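You operate a simulated robot arm through the tools that you are given. There is no shell and no other tool.

You run a simulated robot arm. Do the job below in one go: nothing can be reset, and whatever is moved stays where it is left.

## Task
Unlock the flywheel, turn it till the start gauge points to green, then lock it.
Fine: open the short lever before you turn the black handwheel and shut it after. Where these are worked on the way, their far stop is far enough and under half their travel is too little: short lever.

The check looks at the end state, three seconds after you hand in, the way a careful person would. Anything else that was tipped, shoved, dropped, spilled or broken makes it a failure.

## Robot
A 7-joint arm with a two-finger parallel gripper, fixed in place. Base frame: the origin is on the floor under the middle of its stand, x ahead of it, y to its left, z up; the work surface is at about z = 0.8. Units: m, degrees, N and s.
It reaches about 1.247 m from its shoulder. Its first joint turns from -132.0 to 132.0 degrees. Payload 3.91 kg.
The TCP is the grasp point between the finger pads, 0.03 m short of the fingertips. In the tool frame z runs along the fingers and y along their closing line. The gripper opens to 0.11 m. The fingers are 0.02 m wide and 0.01 m thick; the gripper's body (0.048 by 0.112 m) begins 0.055 m behind the TCP.
Orientation is told as [roll, pitch, yaw] about the base's x, y, z axes, in that order, counted from this pose: with the fingers straight down and closing along the base's y, the tool's x points along the base's -x, its y along +y and its z along -z.

## Interface
- The arm moves only by the tool play_rows. Its arguments are lists of equal length, an entry for each row: "delta_pos": the shift along the base's x, y, z in m, a list of three; "delta_rot": the turn, a rotation vector about the base's x, y, z in degrees, a list of three; "hand": the finger opening in m, from 0 to 0.11. In form: {"delta_pos": [[tx, ty, tz], ...], "delta_rot": [[ax, ay, az], ...], "hand": [hand, ...]}. A call has 1 to 20 rows; each row shifts and turns the commanded pose from where the row before left it. Each row takes 0.2 s and may step no farther than 0.05 m and 8.6 degrees from the row before; otherwise, or with a gripper value out of range, the whole call is refused. Where a pose cannot be reached the arm comes as near as it can. A force on the tool above 90 N (or 10 N above the force at the start of the call, whichever is more), or a blocked arm, ends the call early, and 0.2 s more pass. The fingers move at their own pace (about 0.108 m/s each) and stop on an object; they squeeze with about 36 N. The grip force told is the motor's: it shows also when the fingers shut on nothing. Time passes only in rows, and 0.2 s behind the last, so rows that do not move let the fingers close. The reply holds the time, the measured pose of the TCP, the force on the tool along the base axes, the opening and the grip force, in the units named above and with some noise, with the torque about the TCP (base axes, N m) and any sound that the robot's microphone picked up.
- Cameras (640 x 400 px; columns grow to the right, rows downward): "scene" is fixed at [0.2193, 0.6523, 1.4979]; the picture's right is [-0.06, -1.00, 0.00], its down [-0.64, 0.04, -0.77] and it looks along [0.77, -0.05, -0.64] (base axes); focal length 227 px, centre (320, 200). "wrist" rides on the gripper at [0.072, 0.017, -0.103] in the tool frame; the picture's right is [-0.23, 0.97, 0.00], its down [-0.76, -0.18, -0.62] and it looks along [-0.61, -0.14, 0.78] (tool axes); focal length 222 px, centre (320, 200). There is no depth. A picture from a camera that has moved, and an enlarged one, comes with that camera's place and axes in the base frame and with its lens.
- camera(camera): a new picture of that camera. It takes no simulated time.
- zoom(camera, box): a new picture of the part [left, top, right, bottom] of that camera's present view, enlarged. It takes no simulated time.
- finish_job(): hands the job in; it is judged then, once.

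Nothing tells you positions but the pictures and the camera data. Unless the task says otherwise, let go and move clear before handing in.

The tools are called after "Call:" as name(argument=value, ...) on one line, values as JSON. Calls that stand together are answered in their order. play_rows: Moves the arm, as the interface text tells. Its arguments: {"type":"object","properties":{"delta_pos":{"type":"array","items":{"type":"array","items":{"type":"number"}}},"delta_rot":{"type":"array","items":{"type":"array","items":{"type":"number"}}},"hand":{"type":"array","items":{"type":"number"}}},"required":["delta_pos","delta_rot","hand"]} The other tools are called the same way: camera (camera) takes a picture; zoom (camera, box) takes an enlarged picture of a part of a camera's view; finish_job () hands the job in.

At the start:

```text
time_s: 0.0
tool_pos: [0.5391, 0.4687, 1.3262]
ee_rot: [-0.1, 0.0, 0.0]
contact_force: [-0.7, 0.0, 0.0]
ft_torque: [0.0, 0.04, -0.01]
opening: 0.11
grasp_force: 0.0
```

scene: 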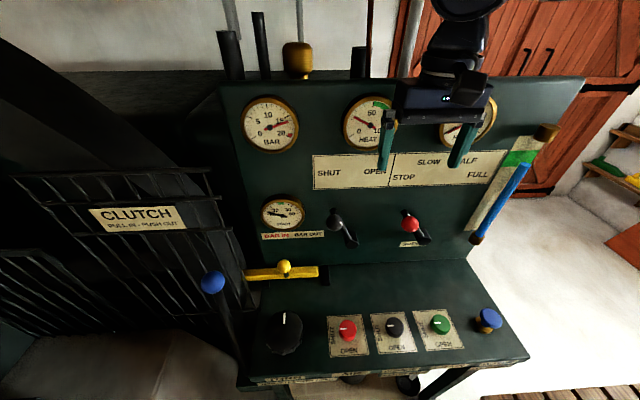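
wrist: 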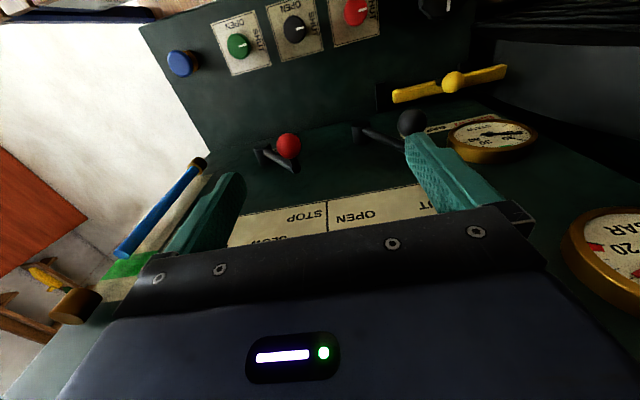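

I see a green control console with gauges, two levers (black and red), a yellow bar, a black handwheel-like knob, and valves; I'll zoom in to read the labels before moving anything.

Call:
zoom(camera="scene", box=[230, 180, 350, 255])

Call:
zoom(camera="scene", box=[230, 250, 390, 350])

Call:
zoom(camera="scene", box=[310, 150, 470, 250])

Call:
zoom(camera="scene", box=[310, 290, 534, 400])

Call:
zoom(camera="scene", box=[0, 160, 256, 320])

```text
5.33 times, centred on (290, 218) of scene
camera zoom: at [0.2193, 0.6523, 1.4979], right [-0.06, -1.0, 0.0], down [-0.64, 0.04, -0.77], along [0.77, -0.05, -0.64], focal length 1209 px, centre (480, 107)
```

zoom: 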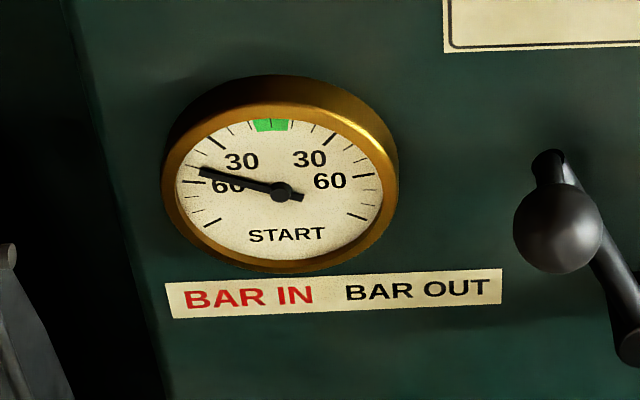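

```text
4.00 times, centred on (310, 300) of scene
camera zoom: at [0.2193, 0.6523, 1.4979], right [-0.06, -1.0, 0.0], down [-0.64, 0.04, -0.77], along [0.77, -0.05, -0.64], focal length 907 px, centre (360, -200)
```

zoom: 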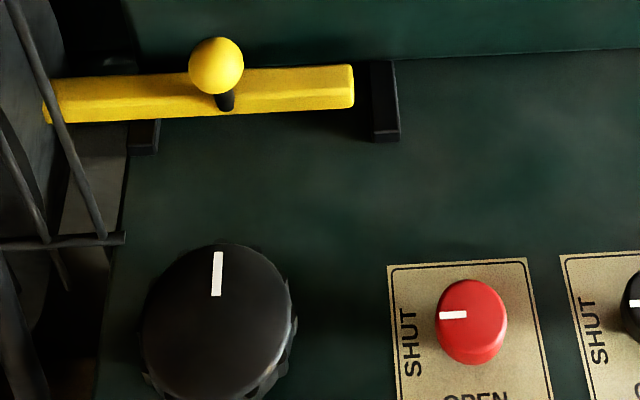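

```text
4.00 times, centred on (390, 200) of scene
camera zoom: at [0.2193, 0.6523, 1.4979], right [-0.06, -1.0, 0.0], down [-0.64, 0.04, -0.77], along [0.77, -0.05, -0.64], focal length 907 px, centre (40, 200)
```

zoom: 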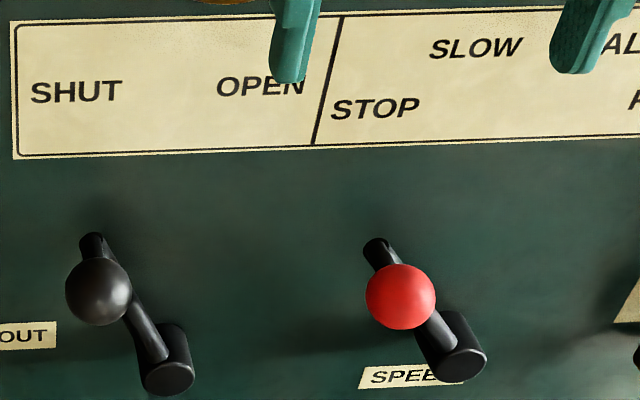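

```text
2.86 times, centred on (422, 345) of scene
camera zoom: at [0.2193, 0.6523, 1.4979], right [-0.06, -1.0, 0.0], down [-0.64, 0.04, -0.77], along [0.77, -0.05, -0.64], focal length 648 px, centre (29, -214)
```

zoom: 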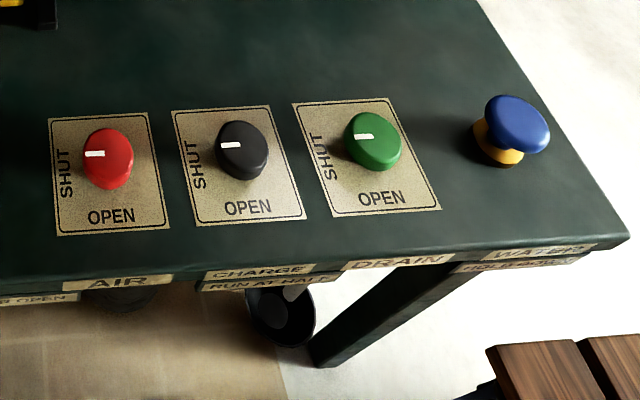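

```text
2.50 times, centred on (128, 240) of scene
camera zoom: at [0.2193, 0.6523, 1.4979], right [-0.06, -1.0, 0.0], down [-0.64, 0.04, -0.77], along [0.77, -0.05, -0.64], focal length 567 px, centre (800, 100)
```

zoom: 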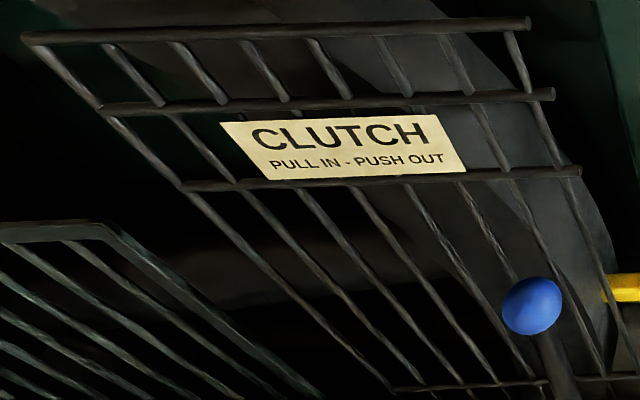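

The console has a yellow sliding bar, a big black wheel on the table, two ball levers and labelled edge plates; I need to read those edge plates and work out which items are the "short lever" and "black handwheel".

Call:
zoom(camera="scene", box=[240, 360, 320, 400])

Call:
zoom(camera="scene", box=[320, 355, 440, 400])

Call:
zoom(camera="scene", box=[430, 350, 540, 400])

Call:
zoom(camera="scene", box=[240, 295, 340, 365])

Call:
zoom(camera="scene", box=[430, 90, 590, 260])

Call:
zoom(camera="scene", box=[200, 0, 420, 140])

Call:
zoom(camera="wrist", box=[360, 50, 560, 175])

Call:
zoom(camera="scene", box=[180, 220, 300, 400])

```text
8.00 times, centred on (280, 380) of scene
camera zoom: at [0.2193, 0.6523, 1.4979], right [-0.06, -1.0, 0.0], down [-0.64, 0.04, -0.77], along [0.77, -0.05, -0.64], focal length 1814 px, centre (640, -1240)
```

zoom: 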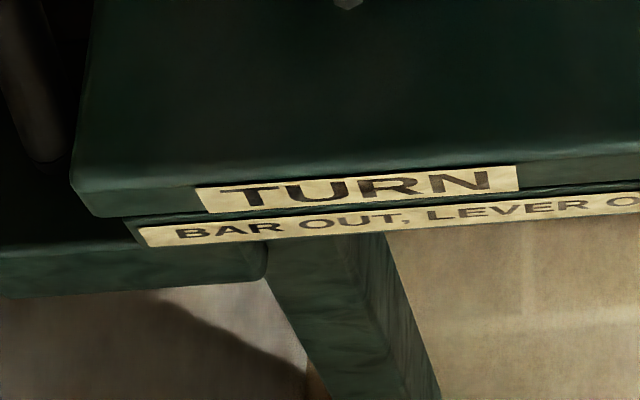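

```text
5.33 times, centred on (380, 378) of scene
camera zoom: at [0.2193, 0.6523, 1.4979], right [-0.06, -1.0, 0.0], down [-0.64, 0.04, -0.77], along [0.77, -0.05, -0.64], focal length 1209 px, centre (0, -747)
```

zoom: 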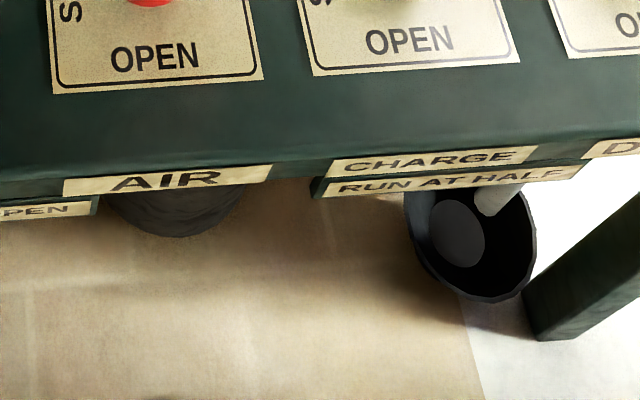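

```text
5.82 times, centred on (485, 375) of scene
camera zoom: at [0.2193, 0.6523, 1.4979], right [-0.06, -1.0, 0.0], down [-0.64, 0.04, -0.77], along [0.77, -0.05, -0.64], focal length 1319 px, centre (-640, -818)
```

zoom: 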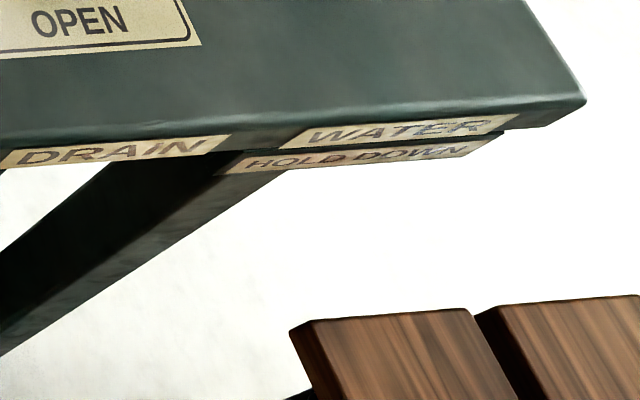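

```text
5.71 times, centred on (290, 330) of scene
camera zoom: at [0.2193, 0.6523, 1.4979], right [-0.06, -1.0, 0.0], down [-0.64, 0.04, -0.77], along [0.77, -0.05, -0.64], focal length 1296 px, centre (491, -543)
```

zoom: 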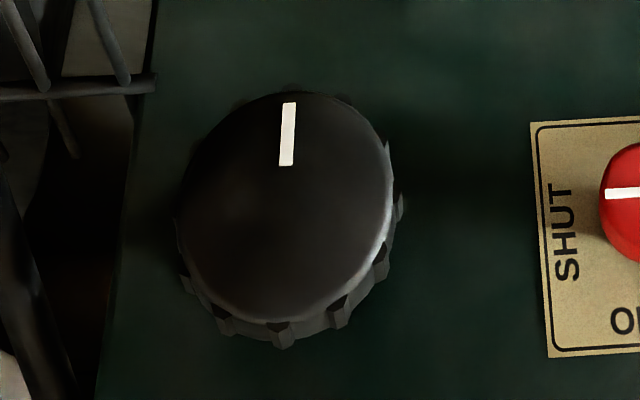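

```text
2.35 times, centred on (510, 175) of scene
camera zoom: at [0.2193, 0.6523, 1.4979], right [-0.06, -1.0, 0.0], down [-0.64, 0.04, -0.77], along [0.77, -0.05, -0.64], focal length 534 px, centre (-127, 259)
```

zoom: 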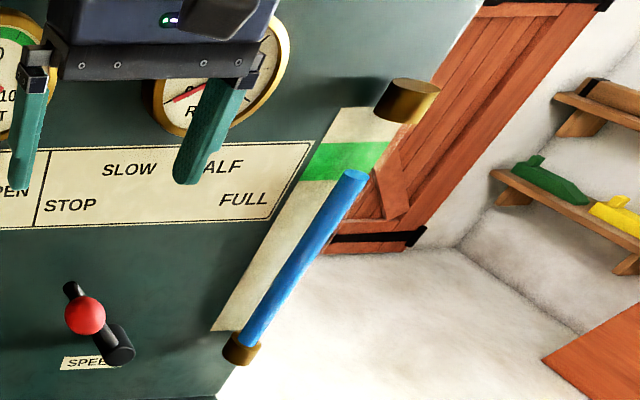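

```text
2.86 times, centred on (310, 70) of scene
camera zoom: at [0.2193, 0.6523, 1.4979], right [-0.06, -1.0, 0.0], down [-0.64, 0.04, -0.77], along [0.77, -0.05, -0.64], focal length 648 px, centre (349, 571)
```

zoom: 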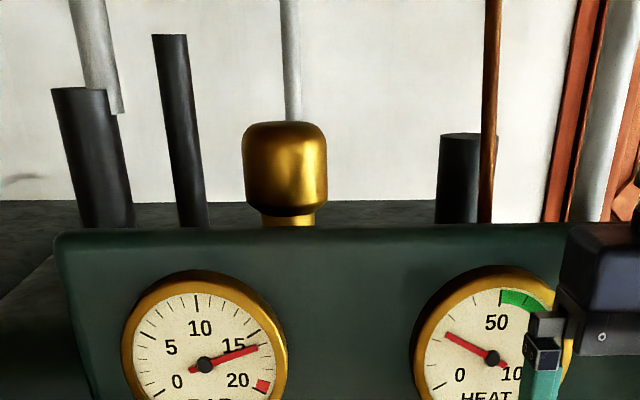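

```text
3.20 times, centred on (460, 112) of wrist
camera zoom: at [0.4661, 0.4843, 1.4293], right [0.23, 0.97, 0.0], down [0.76, -0.18, 0.62], along [0.61, -0.14, -0.78], focal length 711 px, centre (-128, 480)
```

zoom: 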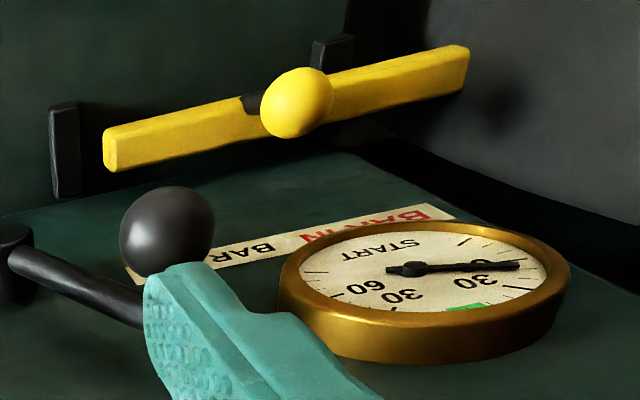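

```text
2.22 times, centred on (240, 310) of scene
camera zoom: at [0.2193, 0.6523, 1.4979], right [-0.06, -1.0, 0.0], down [-0.64, 0.04, -0.77], along [0.77, -0.05, -0.64], focal length 504 px, centre (498, -44)
```

zoom: 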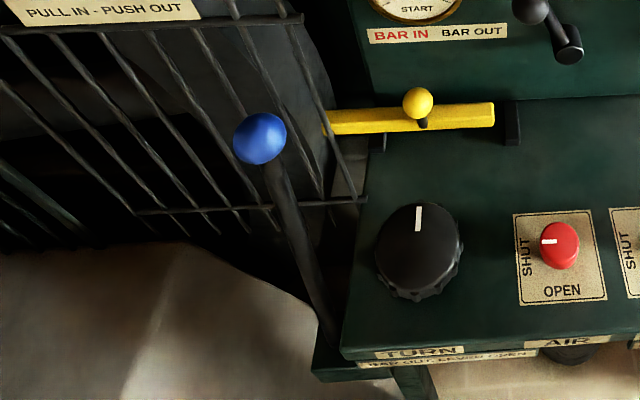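

I take the yellow locking bar's knob to be at about (0.63, 0.74, 0.90), sliding along y. The black SHUT/OPEN lever ball is at about (0.61, 0.59, 1.10), and the black handwheel sits on the table at about (0.47, 0.73). I'll back the hand off, tilt the fingers forward and look at the bar up close.

Call:
play_rows(delta_pos=[[-0.03, 0.02, 0], [-0.03, 0.03, 0], [-0.02, 0.04, -0.01], [-0.01, 0.04, -0.02], [-0.01, 0.04, -0.02], [0, 0.03, -0.03], [0, 0.02, -0.03], [0, 0.01, -0.03]], delta_rot=[[0, 0, 0], [0, -6, 0], [0, -6, 0], [0, -6, 0], [0, -6, 0], [0, -6, 0], [0, 0, 0], [0, 0, 0]], hand=[0.11, 0.11, 0.11, 0.11, 0.11, 0.11, 0.11, 0.11])

Call:
camera(camera="wrist")

Call:
camera(camera="scene")

```text
time_s: 1.8
tool_pos: [0.4387, 0.6971, 1.1866]
ee_rot: [0.2, -30.1, -0.1]
contact_force: [0.2, 0.0, 0.8]
ft_torque: [0.03, -0.01, -0.01]
opening: 0.1099
grasp_force: 0.1
```

```text
taken
camera wrist: at [0.3241, 0.7134, 1.2385], right [0.2, 0.97, 0.12], down [0.35, -0.18, 0.92], along [0.92, -0.14, -0.37], focal length 222 px, centre (320, 200)
```

wrist: 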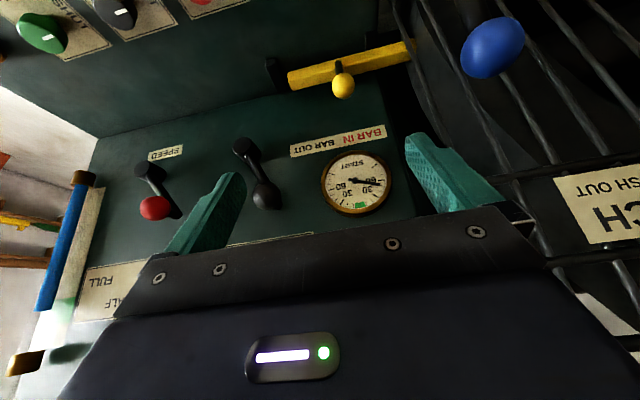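

```text
taken
```

scene: 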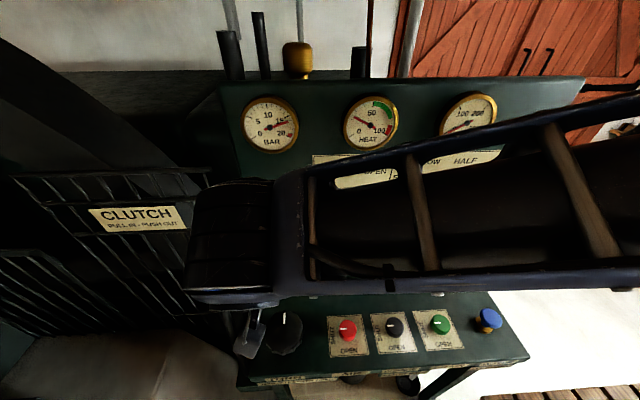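

The yellow knob triangulates to about (0.625, 0.735, 0.907), with the panel face at x≈0.69 and the clutch ball (not to be touched) at about (0.51, 0.88, 1.03). I'll move to a standoff in front of the knob with the fingers tilted 45° and check alignment.

Call:
play_rows(delta_pos=[[0.015, 0.007, -0.035], [0.018, 0.007, -0.035], [0.02, 0.006, -0.035], [0.02, 0.006, -0.035], [0.021, 0.006, -0.035], [0.021, 0.006, -0.034]], delta_rot=[[0, -2.5, 0], [0, -2.5, 0], [0, -2.5, 0], [0, -2.5, 0], [0, -2.5, 0], [0, -2.5, 0]], hand=[0.09, 0.09, 0.09, 0.09, 0.09, 0.09])

Call:
camera(camera="wrist")

Call:
camera(camera="scene")

```text
time_s: 3.2
tool_pos: [0.5523, 0.7357, 0.9795]
ee_rot: [0.1, -45.1, 0.0]
contact_force: [-0.3, 0.2, 0.2]
ft_torque: [-0.02, 0.03, 0.0]
opening: 0.0899
grasp_force: 0.0
```

```text
taken
camera wrist: at [0.428, 0.7522, 1.0001], right [0.16, 0.97, 0.16], down [0.1, -0.18, 0.98], along [0.98, -0.14, -0.12], focal length 222 px, centre (320, 200)
```

wrist: 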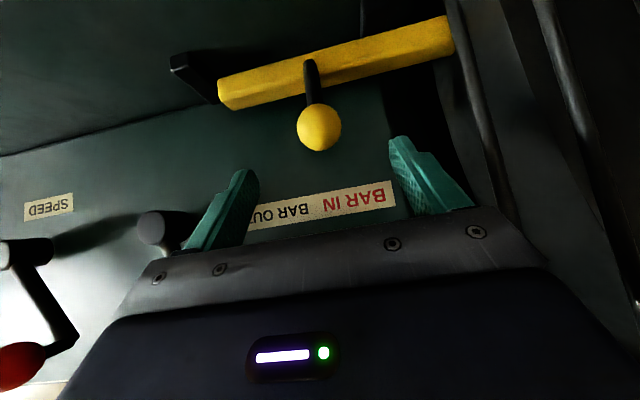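

```text
taken
```

scene: 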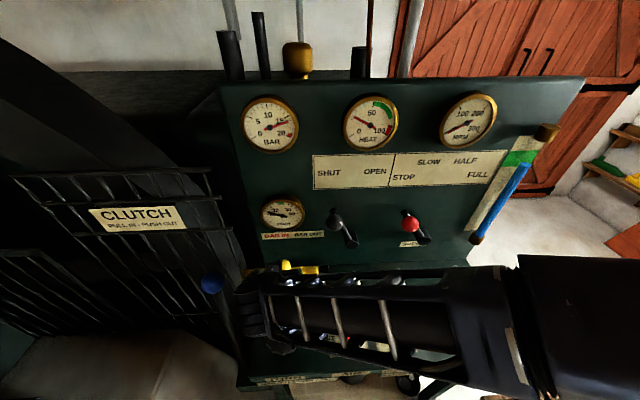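

The knob is centred between the open fingers. I'll advance about 0.10 m along the tool axis to surround it, then close on it.

Call:
play_rows(delta_pos=[[0.024, 0, -0.024], [0.024, 0, -0.024], [0.0245, 0, -0.0245], [0, 0, 0], [0, 0, 0], [0, 0, 0]], delta_rot=[[0, 0, 0], [0, 0, 0], [0, 0, 0], [0, 0, 0], [0, 0, 0], [0, 0, 0]], hand=[0.09, 0.09, 0.09, 0.03, 0.03, 0.03])

Call:
camera(camera="wrist")

```text
time_s: 4.6
tool_pos: [0.6259, 0.7361, 0.9068]
ee_rot: [-0.1, -45.0, 0.0]
contact_force: [-6.5, -25.3, 1.6]
ft_torque: [-0.05, -0.06, -0.23]
opening: 0.0415
grasp_force: 44.4
```

```text
taken
camera wrist: at [0.5013, 0.7516, 0.9275], right [0.16, 0.97, 0.16], down [0.1, -0.18, 0.98], along [0.98, -0.14, -0.12], focal length 222 px, centre (320, 200)
```

wrist: 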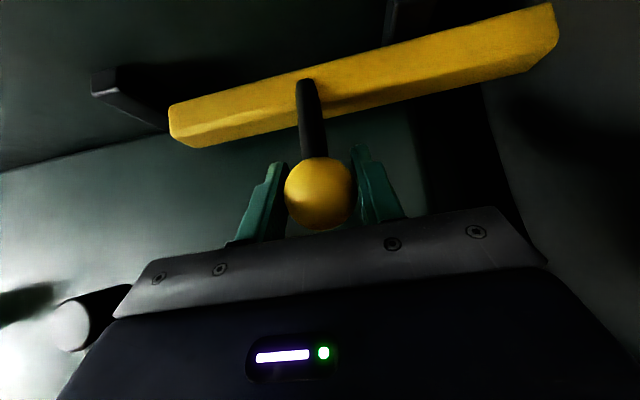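

The fingers hold the knob (opening 0.0415). Now I slide the bar toward BAR OUT (−y) in small steps and watch the force.

Call:
play_rows(delta_pos=[[0, -0.008, 0], [0, -0.012, 0], [0, -0.012, 0], [0, -0.012, 0]], delta_rot=[[0, 0, 0], [0, 0, 0], [0, 0, 0], [0, 0, 0]], hand=[0.03, 0.03, 0.03, 0.03])

Call:
camera(camera="wrist")

```text
time_s: 5.6
tool_pos: [0.6255, 0.6916, 0.9062]
ee_rot: [0.0, -45.1, 0.0]
contact_force: [-1.6, 2.5, 14.3]
ft_torque: [-0.08, -0.14, -0.04]
opening: 0.0413
grasp_force: 44.7
```

```text
taken
camera wrist: at [0.5011, 0.7082, 0.9275], right [0.16, 0.97, 0.16], down [0.1, -0.18, 0.98], along [0.98, -0.14, -0.12], focal length 222 px, centre (320, 200)
```

wrist: 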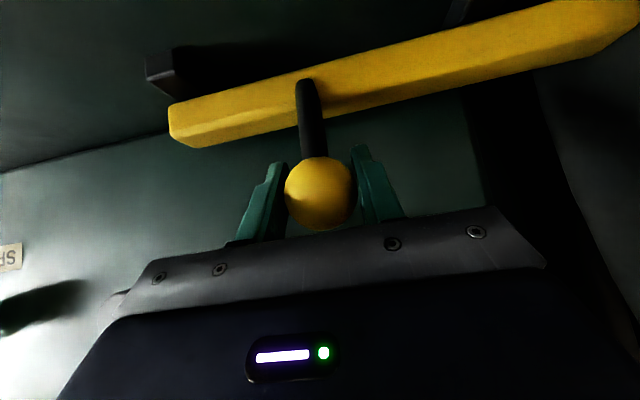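

The bar slides freely with the hand (now at y≈0.69, only a few N of drag). I'll continue toward BAR OUT until it stops.

Call:
play_rows(delta_pos=[[0, -0.012, 0], [0, -0.012, 0], [0, -0.012, 0], [0, -0.01, 0]], delta_rot=[[0, 0, 0], [0, 0, 0], [0, 0, 0], [0, 0, 0]], hand=[0.03, 0.03, 0.03, 0.03])

Call:
camera(camera="wrist")

Call:
camera(camera="scene")

```text
time_s: 6.6
tool_pos: [0.6234, 0.6526, 0.9046]
ee_rot: [0.6, -44.9, 0.1]
contact_force: [11.5, 70.7, 5.8]
ft_torque: [-0.15, 0.26, -0.31]
opening: 0.0657
grasp_force: 35.4
```

```text
taken
camera wrist: at [0.499, 0.6676, 0.9261], right [0.15, 0.97, 0.17], down [0.1, -0.18, 0.98], along [0.98, -0.13, -0.13], focal length 222 px, centre (320, 200)
```

wrist: 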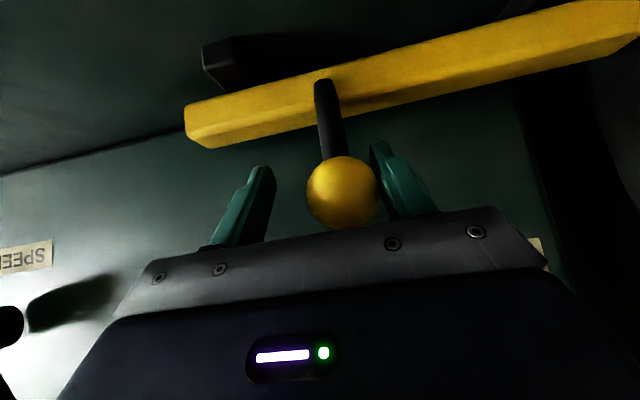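

```text
taken
```

scene: 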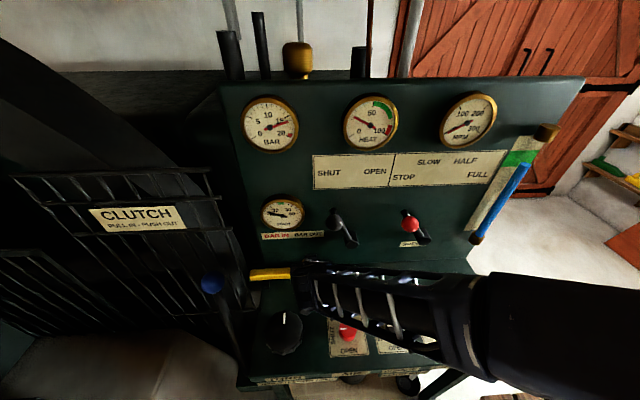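

The bar has hit its outer stop (knob now at y≈0.665, right by the BAR OUT mark). I'll open the fingers, back out along the tool axis, and look at the bar and lever.

Call:
play_rows(delta_pos=[[0, 0.008, 0], [0, 0.006, 0], [0, 0, 0], [-0.025, 0, 0.025], [-0.03, 0, 0.03], [-0.03, 0, 0.03], [-0.03, -0.01, 0.03]], delta_rot=[[0, 0, 0], [0, 0, 0], [0, 0, 0], [0, 0, 0], [0, 0, 0], [0, -4, 0], [0, -4, 0]], hand=[0.06, 0.09, 0.09, 0.09, 0.09, 0.09, 0.09])

Call:
camera(camera="wrist")

Call:
camera(camera="scene")

```text
time_s: 8.2
tool_pos: [0.5118, 0.6491, 1.0181]
ee_rot: [0.0, -53.0, -0.1]
contact_force: [1.0, -0.4, 0.2]
ft_torque: [0.03, 0.03, 0.04]
opening: 0.09
grasp_force: 0.2
```

```text
taken
camera wrist: at [0.3856, 0.6642, 1.0212], right [0.14, 0.97, 0.18], down [-0.04, -0.18, 0.98], along [0.99, -0.14, 0.01], focal length 222 px, centre (320, 200)
```

wrist: 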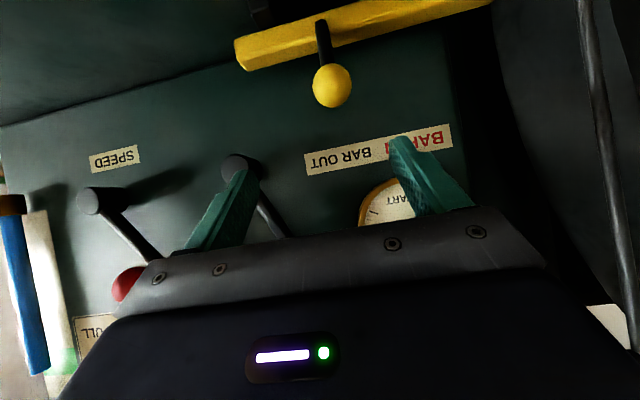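

```text
taken
```

scene: 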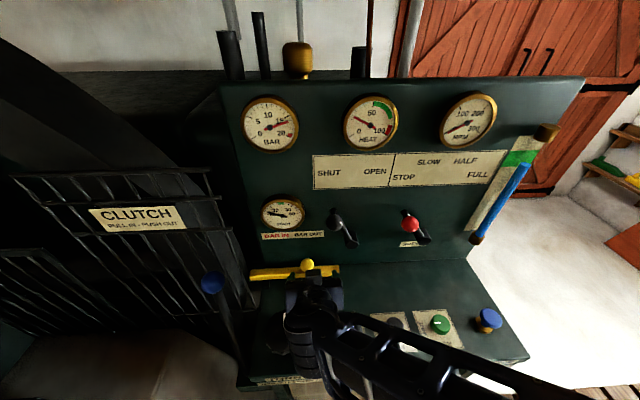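

The yellow bar is clearly out (knob sits at the BAR OUT end). Next is the black SHUT/OPEN lever: I'll move to a standoff in front of its ball with the fingers nearly horizontal.

Call:
play_rows(delta_pos=[[-0.02, -0.01, 0.02], [-0.01, -0.012, 0.024], [0, -0.012, 0.024], [0, -0.012, 0.024], [0, -0.0125, 0.02]], delta_rot=[[0, -4.4, 0], [0, -4.4, 0], [0, -4.4, 0], [0, -4.4, 0], [0, -4.4, 0]], hand=[0.08, 0.08, 0.08, 0.08, 0.08])

Call:
camera(camera="wrist")

Call:
camera(camera="scene")

```text
time_s: 9.4
tool_pos: [0.4822, 0.5912, 1.1324]
ee_rot: [0.1, -75.0, -0.2]
contact_force: [-0.3, 0.1, 0.2]
ft_torque: [-0.01, -0.04, -0.01]
opening: 0.0802
grasp_force: 0.1
```

```text
taken
camera wrist: at [0.3637, 0.6081, 1.0886], right [0.06, 0.97, 0.22], down [-0.41, -0.18, 0.9], along [0.91, -0.14, 0.38], focal length 222 px, centre (320, 200)
```

wrist: 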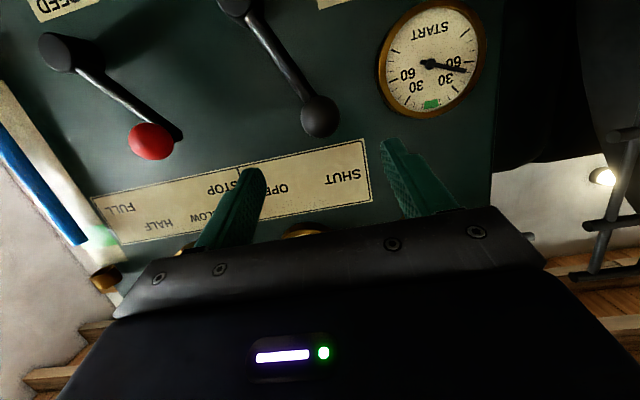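

```text
taken
```

scene: 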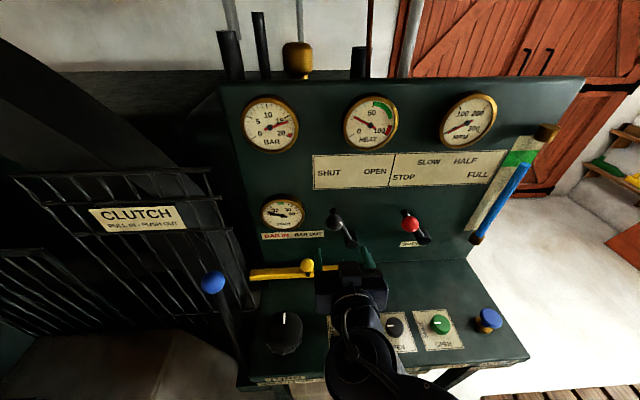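

The lever ball is at about (0.61, 0.591, 1.098), with its hub near y=0.533, z=0.983, and it points at SHUT. I'll advance along the tool axis, close on the ball, then check.

Call:
play_rows(delta_pos=[[0.032, 0, -0.0086], [0.032, 0, -0.0086], [0.032, 0, -0.0086], [0.032, 0, -0.0086], [0, 0, 0], [0, 0, 0], [0, 0, 0]], delta_rot=[[0, 0, 0], [0, 0, 0], [0, 0, 0], [0, 0, 0], [0, 0, 0], [0, 0, 0], [0, 0, 0]], hand=[0.07, 0.07, 0.07, 0.07, 0.045, 0.035, 0.035])

Call:
camera(camera="wrist")

Call:
camera(camera="scene")

```text
time_s: 11.0
tool_pos: [0.6098, 0.5917, 1.0973]
ee_rot: [-0.1, -75.1, 0.0]
contact_force: [-1.6, -24.3, -4.9]
ft_torque: [-0.01, -0.28, -0.13]
opening: 0.041
grasp_force: 44.9
```

```text
taken
camera wrist: at [0.492, 0.6081, 1.0528], right [0.06, 0.97, 0.22], down [-0.41, -0.18, 0.9], along [0.91, -0.14, 0.38], focal length 222 px, centre (320, 200)
```

wrist: 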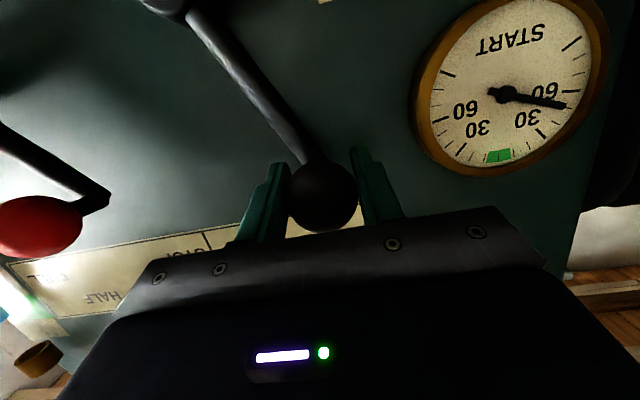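

```text
taken
```

scene: 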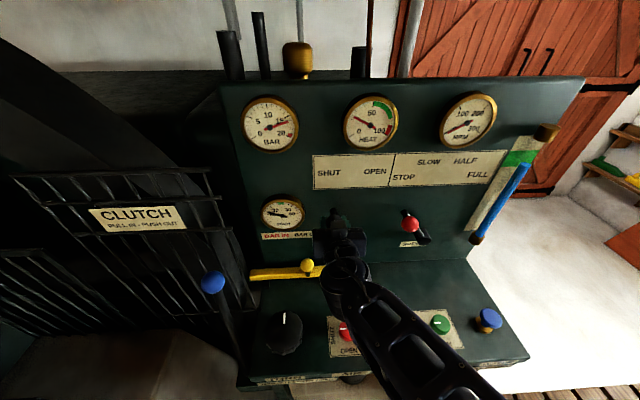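

The ball is gripped. I'll swing the lever along its arc toward OPEN in about 5° steps, checking after the first half.

Call:
play_rows(delta_pos=[[0, -0.0106, 0.0046], [0, -0.0105, 0.0035], [0, -0.0108, 0.0026], [0, -0.0109, 0.0016], [0, -0.0111, 0.0007]], delta_rot=[[0, 0, 0], [0, 0, 0], [0, 0, 0], [0, 0, 0], [0, 0, 0]], hand=[0.035, 0.035, 0.035, 0.035, 0.035])

Call:
camera(camera="wrist")

```text
time_s: 12.2
tool_pos: [0.609, 0.5379, 1.1088]
ee_rot: [-0.1, -74.9, 0.1]
contact_force: [0.5, 5.9, 0.6]
ft_torque: [0.56, -0.27, -0.11]
opening: 0.0412
grasp_force: 45.5
```

```text
taken
camera wrist: at [0.4894, 0.5546, 1.065], right [0.06, 0.97, 0.22], down [-0.4, -0.18, 0.9], along [0.91, -0.14, 0.38], focal length 222 px, centre (320, 200)
```

wrist: 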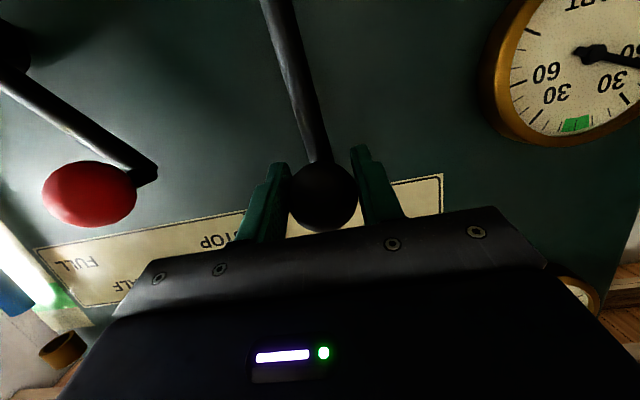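

The lever is moving smoothly with low force and is now near vertical. I'll continue along the arc toward the OPEN stop.

Call:
play_rows(delta_pos=[[0, -0.0111, -0.0003], [0, -0.011, -0.0013], [0, -0.0108, -0.0022], [0, -0.0106, -0.0031], [0, -0.0104, -0.0041]], delta_rot=[[0, 0, 0], [0, 0, 0], [0, 0, 0], [0, 0, 0], [0, 0, 0]], hand=[0.035, 0.035, 0.035, 0.035, 0.035])

Call:
camera(camera="wrist")

Call:
camera(camera="scene")

```text
time_s: 13.4
tool_pos: [0.6098, 0.485, 1.0995]
ee_rot: [0.0, -75.0, 0.0]
contact_force: [-1.1, 4.1, 1.4]
ft_torque: [0.6, 0.0, -0.05]
opening: 0.0412
grasp_force: 45.1
```

```text
taken
camera wrist: at [0.4903, 0.5005, 1.0559], right [0.06, 0.97, 0.22], down [-0.41, -0.18, 0.9], along [0.91, -0.14, 0.38], focal length 222 px, centre (320, 200)
```

wrist: 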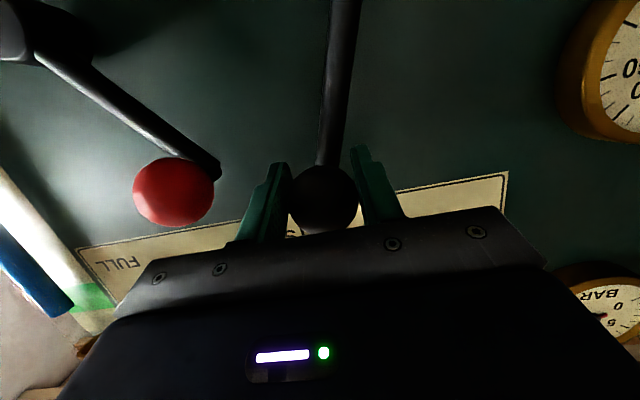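

```text
taken
```

scene: 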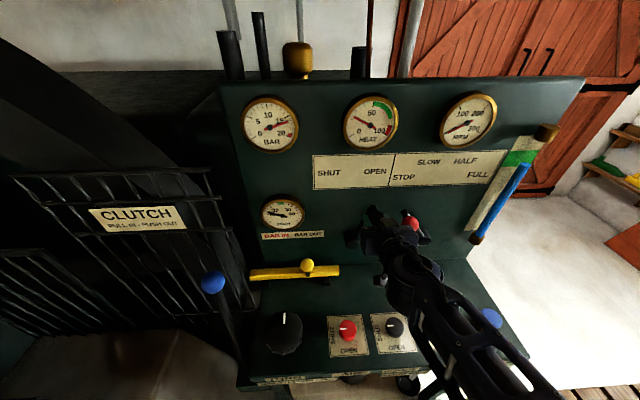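

The lever is past vertical but not yet at its stop, and the red ball is about 4 cm from my finger. I'll continue in small steps, keeping watch on both.

Call:
play_rows(delta_pos=[[0, -0.006, -0.0025], [0, -0.006, -0.0025]], delta_rot=[[0, 0, 0], [0, 0, 0]], hand=[0.035, 0.035])

Call:
camera(camera="wrist")

```text
time_s: 14.0
tool_pos: [0.6088, 0.4728, 1.0946]
ee_rot: [-0.1, -75.1, 0.0]
contact_force: [-1.4, 2.6, -0.9]
ft_torque: [0.54, -0.21, -0.03]
opening: 0.0412
grasp_force: 44.9
```

```text
taken
camera wrist: at [0.4903, 0.4883, 1.0508], right [0.06, 0.97, 0.22], down [-0.4, -0.18, 0.9], along [0.91, -0.14, 0.38], focal length 222 px, centre (320, 200)
```

wrist: 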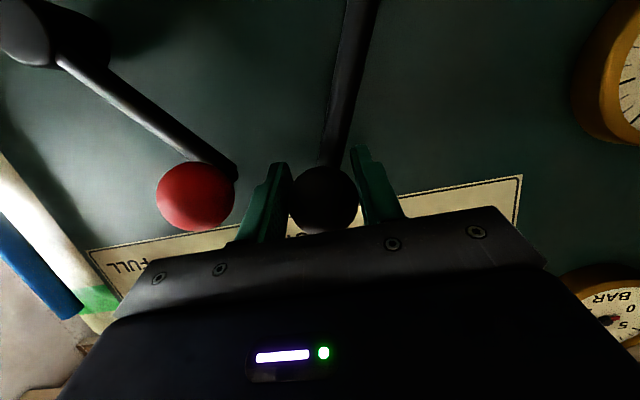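

Still moving freely at about −29°, with roughly 2 cm to the red ball. I'll take a few more very small steps to look for the stop.

Call:
play_rows(delta_pos=[[0, -0.004, -0.0021], [0, -0.004, -0.0023]], delta_rot=[[0, 0, 0], [0, 0, 0]], hand=[0.035, 0.035])

Call:
zoom(camera="wrist", box=[140, 100, 460, 300])

Call:
zoom(camera="scene", box=[310, 150, 470, 250])

```text
time_s: 14.6
tool_pos: [0.6097, 0.4684, 1.0915]
ee_rot: [0.7, -75.1, -0.1]
contact_force: [10.3, 38.2, 26.3]
ft_torque: [0.07, 0.11, 0.19]
opening: 0.0411
grasp_force: 45.3
```

```text
2.00 times, centred on (300, 200) of wrist
camera zoom: at [0.4904, 0.4834, 1.0482], right [0.05, 0.97, 0.22], down [-0.41, -0.18, 0.9], along [0.91, -0.14, 0.39], focal length 444 px, centre (360, 200)
```

zoom: 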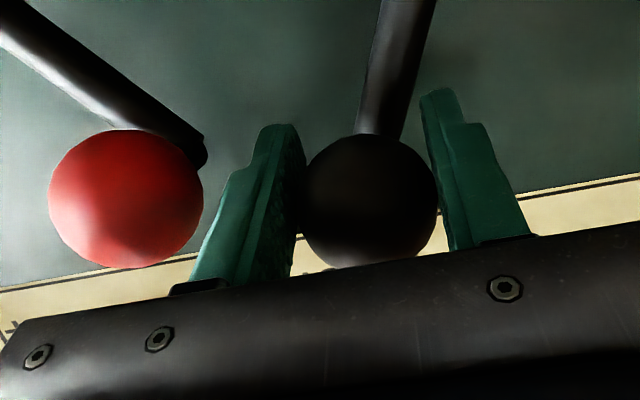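

```text
4.00 times, centred on (390, 200) of scene
camera zoom: at [0.2193, 0.6523, 1.4979], right [-0.06, -1.0, 0.0], down [-0.64, 0.04, -0.77], along [0.77, -0.05, -0.64], focal length 907 px, centre (40, 200)
```

zoom: 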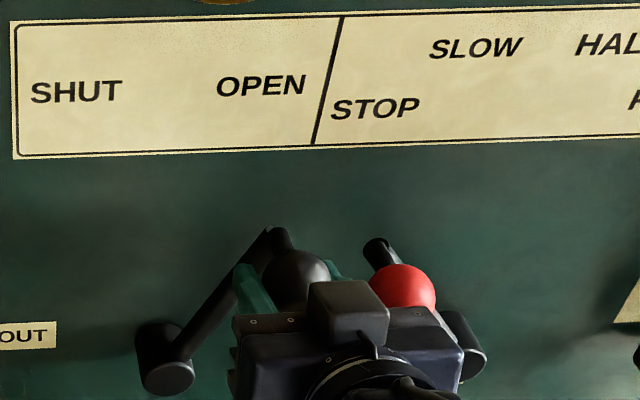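

The force jump along the arc direction means the lever has reached its OPEN stop at about −31°. I'll ease off, open just slightly to stay clear of the red ball, and retreat straight back.

Call:
play_rows(delta_pos=[[0, 0.003, 0.002], [0, 0, 0], [0, 0, 0], [-0.03, 0, 0.008], [-0.035, 0, 0.009], [-0.04, 0, 0.01]], delta_rot=[[0, 0, 0], [0, 0, 0], [0, 0, 0], [0, 0, 0], [0, 0, 0], [0, 0, 0]], hand=[0.041, 0.055, 0.055, 0.055, 0.055, 0.055])

Call:
camera(camera="wrist")

Call:
camera(camera="scene")

```text
time_s: 16.0
tool_pos: [0.5339, 0.4654, 1.1104]
ee_rot: [0.0, -75.0, -0.1]
contact_force: [0.5, 0.2, 0.0]
ft_torque: [0.03, 0.01, 0.02]
opening: 0.0548
grasp_force: 0.1
out of reach, approached as far as the arm can: row 6
```

```text
taken
camera wrist: at [0.4163, 0.4823, 1.0668], right [0.06, 0.97, 0.22], down [-0.4, -0.18, 0.9], along [0.91, -0.14, 0.38], focal length 222 px, centre (320, 200)
```

wrist: 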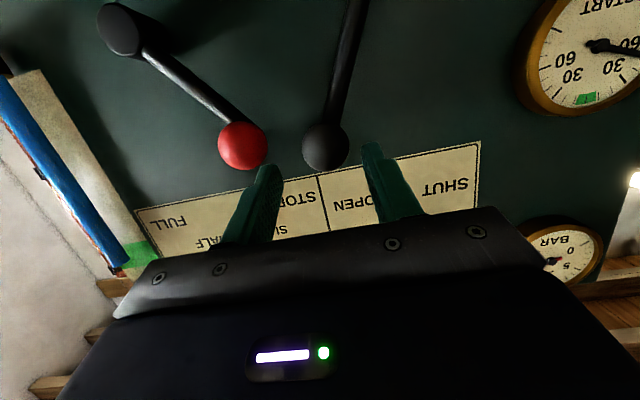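

```text
taken
```

scene: 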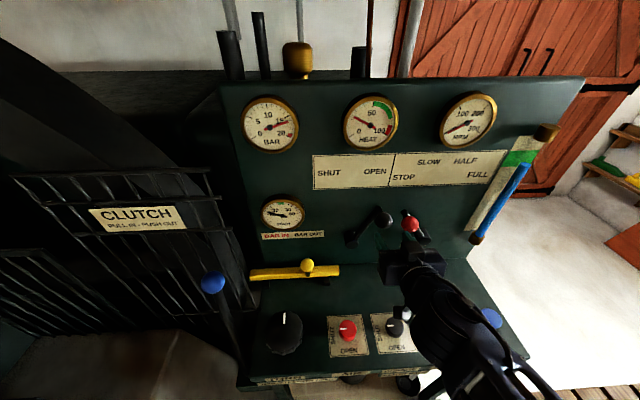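

The lever now stays at OPEN and the red lever is untouched at STOP. Next I'll raise the fingers to vertical and move over the black handwheel near (0.47, 0.73) for a close look.

Call:
play_rows(delta_pos=[[0, 0.02, 0.005], [0, 0.025, 0.005], [0, 0.03, 0.005], [0, 0.03, 0.005], [0, 0.03, 0], [0, 0.03, 0], [0, 0.03, 0], [-0.01, 0.03, 0], [-0.01, 0.02, -0.005], [-0.01, 0.015, -0.01]], delta_rot=[[0, 7.5, 0], [0, 7.5, 0], [0, 7.5, 0], [0, 7.5, 0], [0, 7.5, 0], [0, 7.5, 0], [0, 7.5, 0], [0, 7.5, 0], [0, 7.5, 0], [0, 7.5, 0]], hand=[0.07, 0.08, 0.1, 0.11, 0.11, 0.11, 0.11, 0.11, 0.11, 0.11])

Call:
camera(camera="wrist")

Call:
camera(camera="scene")

```text
time_s: 18.2
tool_pos: [0.5043, 0.7274, 1.118]
ee_rot: [0.0, 0.1, 0.1]
contact_force: [-0.3, 0.0, 0.0]
ft_torque: [-0.02, -0.04, 0.03]
opening: 0.1099
grasp_force: 0.0
```

```text
taken
camera wrist: at [0.4306, 0.7426, 1.2206], right [0.23, 0.97, 0.0], down [0.76, -0.18, 0.62], along [0.61, -0.14, -0.78], focal length 222 px, centre (320, 200)
```

wrist: 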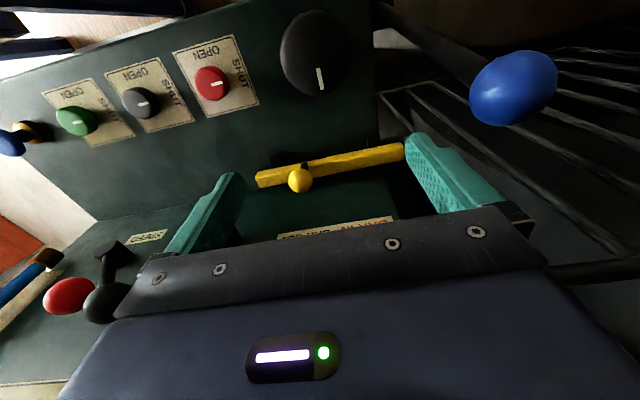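

```text
taken
```

scene: 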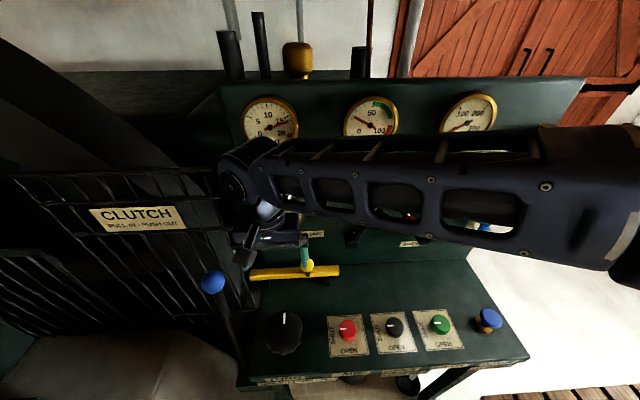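

The wheel is directly below the hand, and the clutch ball is at about (0.50, 0.87, 1.04), so I must stay clear on that side. I'll zoom in on the wheel for its centre, height and lobes.

Call:
zoom(camera="wrist", box=[240, 0, 400, 100])

Call:
zoom(camera="scene", box=[240, 290, 336, 370])

Call:
zoom(camera="scene", box=[210, 180, 330, 280])

```text
4.00 times, centred on (320, 50) of wrist
camera zoom: at [0.4306, 0.7426, 1.2206], right [0.23, 0.97, 0.0], down [0.76, -0.18, 0.62], along [0.61, -0.14, -0.78], focal length 888 px, centre (320, 800)
```

zoom: 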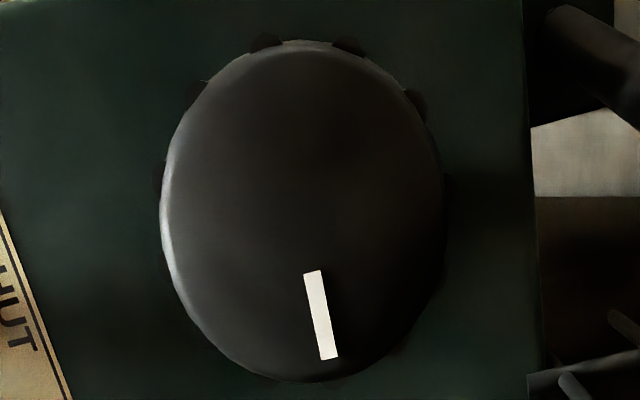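

```text
5.00 times, centred on (288, 330) of scene
camera zoom: at [0.2193, 0.6523, 1.4979], right [-0.06, -1.0, 0.0], down [-0.64, 0.04, -0.77], along [0.77, -0.05, -0.64], focal length 1134 px, centre (480, -450)
```

zoom: 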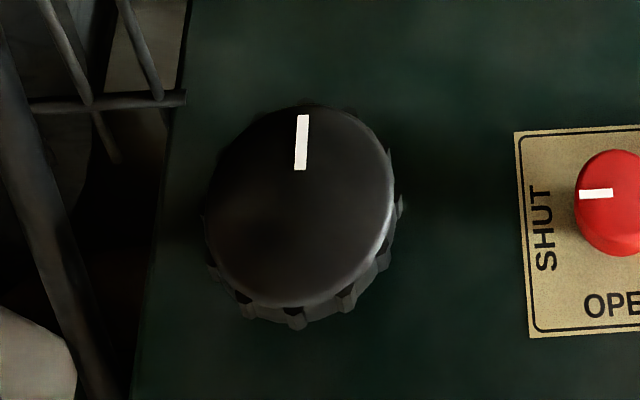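

```text
4.00 times, centred on (270, 230) of scene
camera zoom: at [0.2193, 0.6523, 1.4979], right [-0.06, -1.0, 0.0], down [-0.64, 0.04, -0.77], along [0.77, -0.05, -0.64], focal length 907 px, centre (520, 80)
```

zoom: 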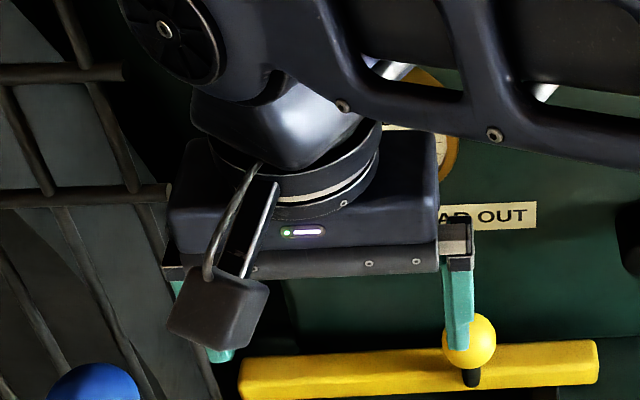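

The wheel's top centre triangulates to about (0.463, 0.731, 0.845), with a diameter of about 0.10 m plus small lobes, so it is a tight fit for the 0.11 m opening. I'll descend to about 0.1 m above it and take a closer look.

Call:
play_rows(delta_pos=[[-0.011, 0.001, -0.04], [-0.01, 0.001, -0.042], [-0.01, 0.001, -0.042], [-0.01, 0.001, -0.042]], delta_rot=[[0, 0, 0], [0, 0, 0], [0, 0, 0], [0, 0, 0]], hand=[0.11, 0.11, 0.11, 0.11])

Call:
camera(camera="wrist")

Call:
zoom(camera="wrist", box=[220, 50, 420, 175])

Call:
camera(camera="scene")

```text
time_s: 19.2
tool_pos: [0.462, 0.7299, 0.9513]
ee_rot: [0.1, 0.0, -0.1]
contact_force: [0.2, -0.5, 0.5]
ft_torque: [0.03, -0.01, -0.01]
opening: 0.1102
grasp_force: 0.1
```

```text
taken
camera wrist: at [0.3886, 0.7453, 1.0536], right [0.23, 0.97, 0.0], down [0.76, -0.18, 0.62], along [0.61, -0.14, -0.78], focal length 222 px, centre (320, 200)
```

wrist: 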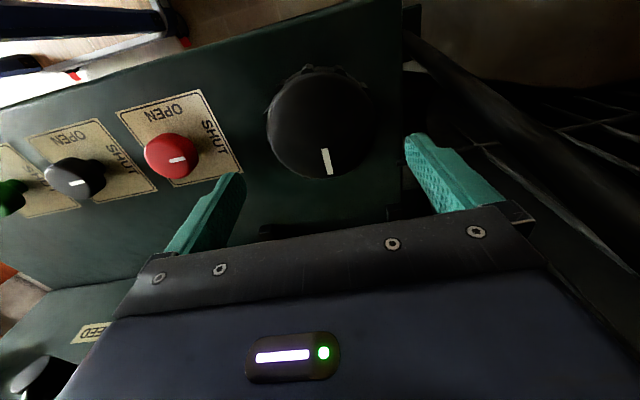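

```text
3.20 times, centred on (320, 112) of wrist
camera zoom: at [0.3886, 0.7453, 1.0536], right [0.23, 0.97, 0.0], down [0.76, -0.18, 0.62], along [0.61, -0.14, -0.78], focal length 711 px, centre (320, 480)
```

zoom: 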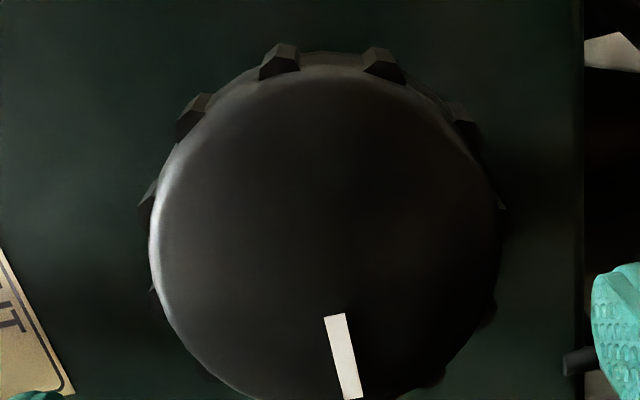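

```text
taken
```

scene: 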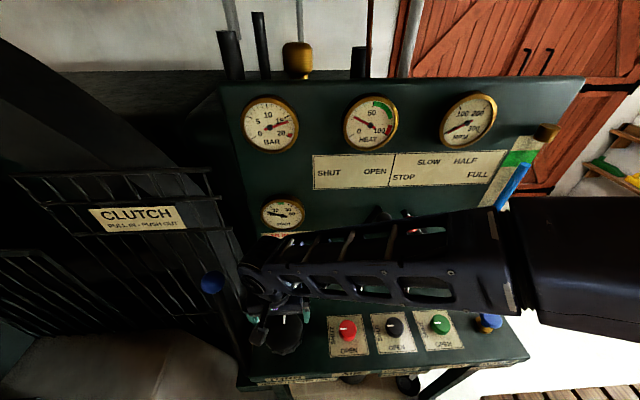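

The wheel centre is about (0.468, 0.730) with 12 lobes near multiples of 30°, so a lobe lies right where my fingers would land now. I'll zoom in on the lobes to judge their size before choosing a grip angle.

Call:
zoom(camera="wrist", box=[256, 55, 352, 115])

Call:
zoom(camera="wrist", box=[320, 60, 400, 110])

Call:
zoom(camera="scene", box=[250, 305, 330, 360])

```text
6.67 times, centred on (304, 85) of wrist
camera zoom: at [0.3886, 0.7453, 1.0536], right [0.23, 0.97, 0.0], down [0.76, -0.18, 0.62], along [0.61, -0.14, -0.78], focal length 1481 px, centre (427, 967)
```

zoom: 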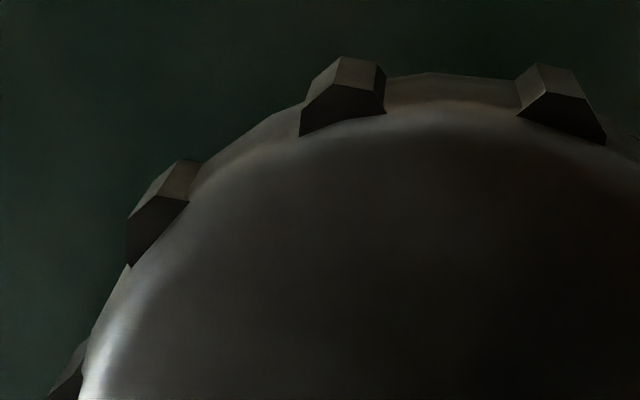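

```text
8.00 times, centred on (360, 85) of wrist
camera zoom: at [0.3886, 0.7453, 1.0536], right [0.23, 0.97, 0.0], down [0.76, -0.18, 0.62], along [0.61, -0.14, -0.78], focal length 1777 px, centre (0, 1120)
```

zoom: 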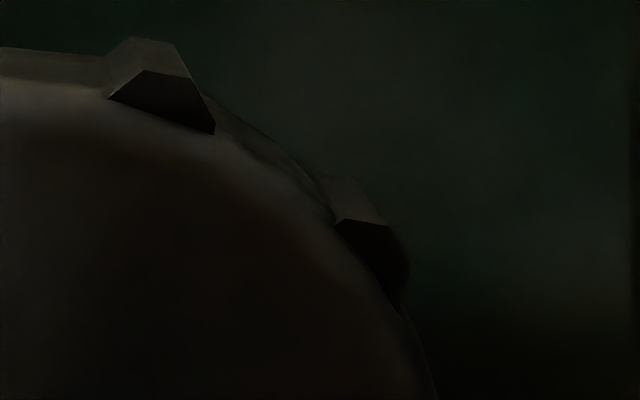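

```text
7.27 times, centred on (290, 332) of scene
camera zoom: at [0.2193, 0.6523, 1.4979], right [-0.06, -1.0, 0.0], down [-0.64, 0.04, -0.77], along [0.77, -0.05, -0.64], focal length 1649 px, centre (538, -764)
```

zoom: 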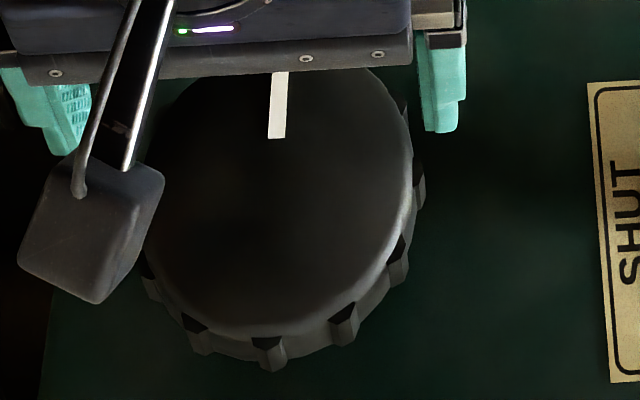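

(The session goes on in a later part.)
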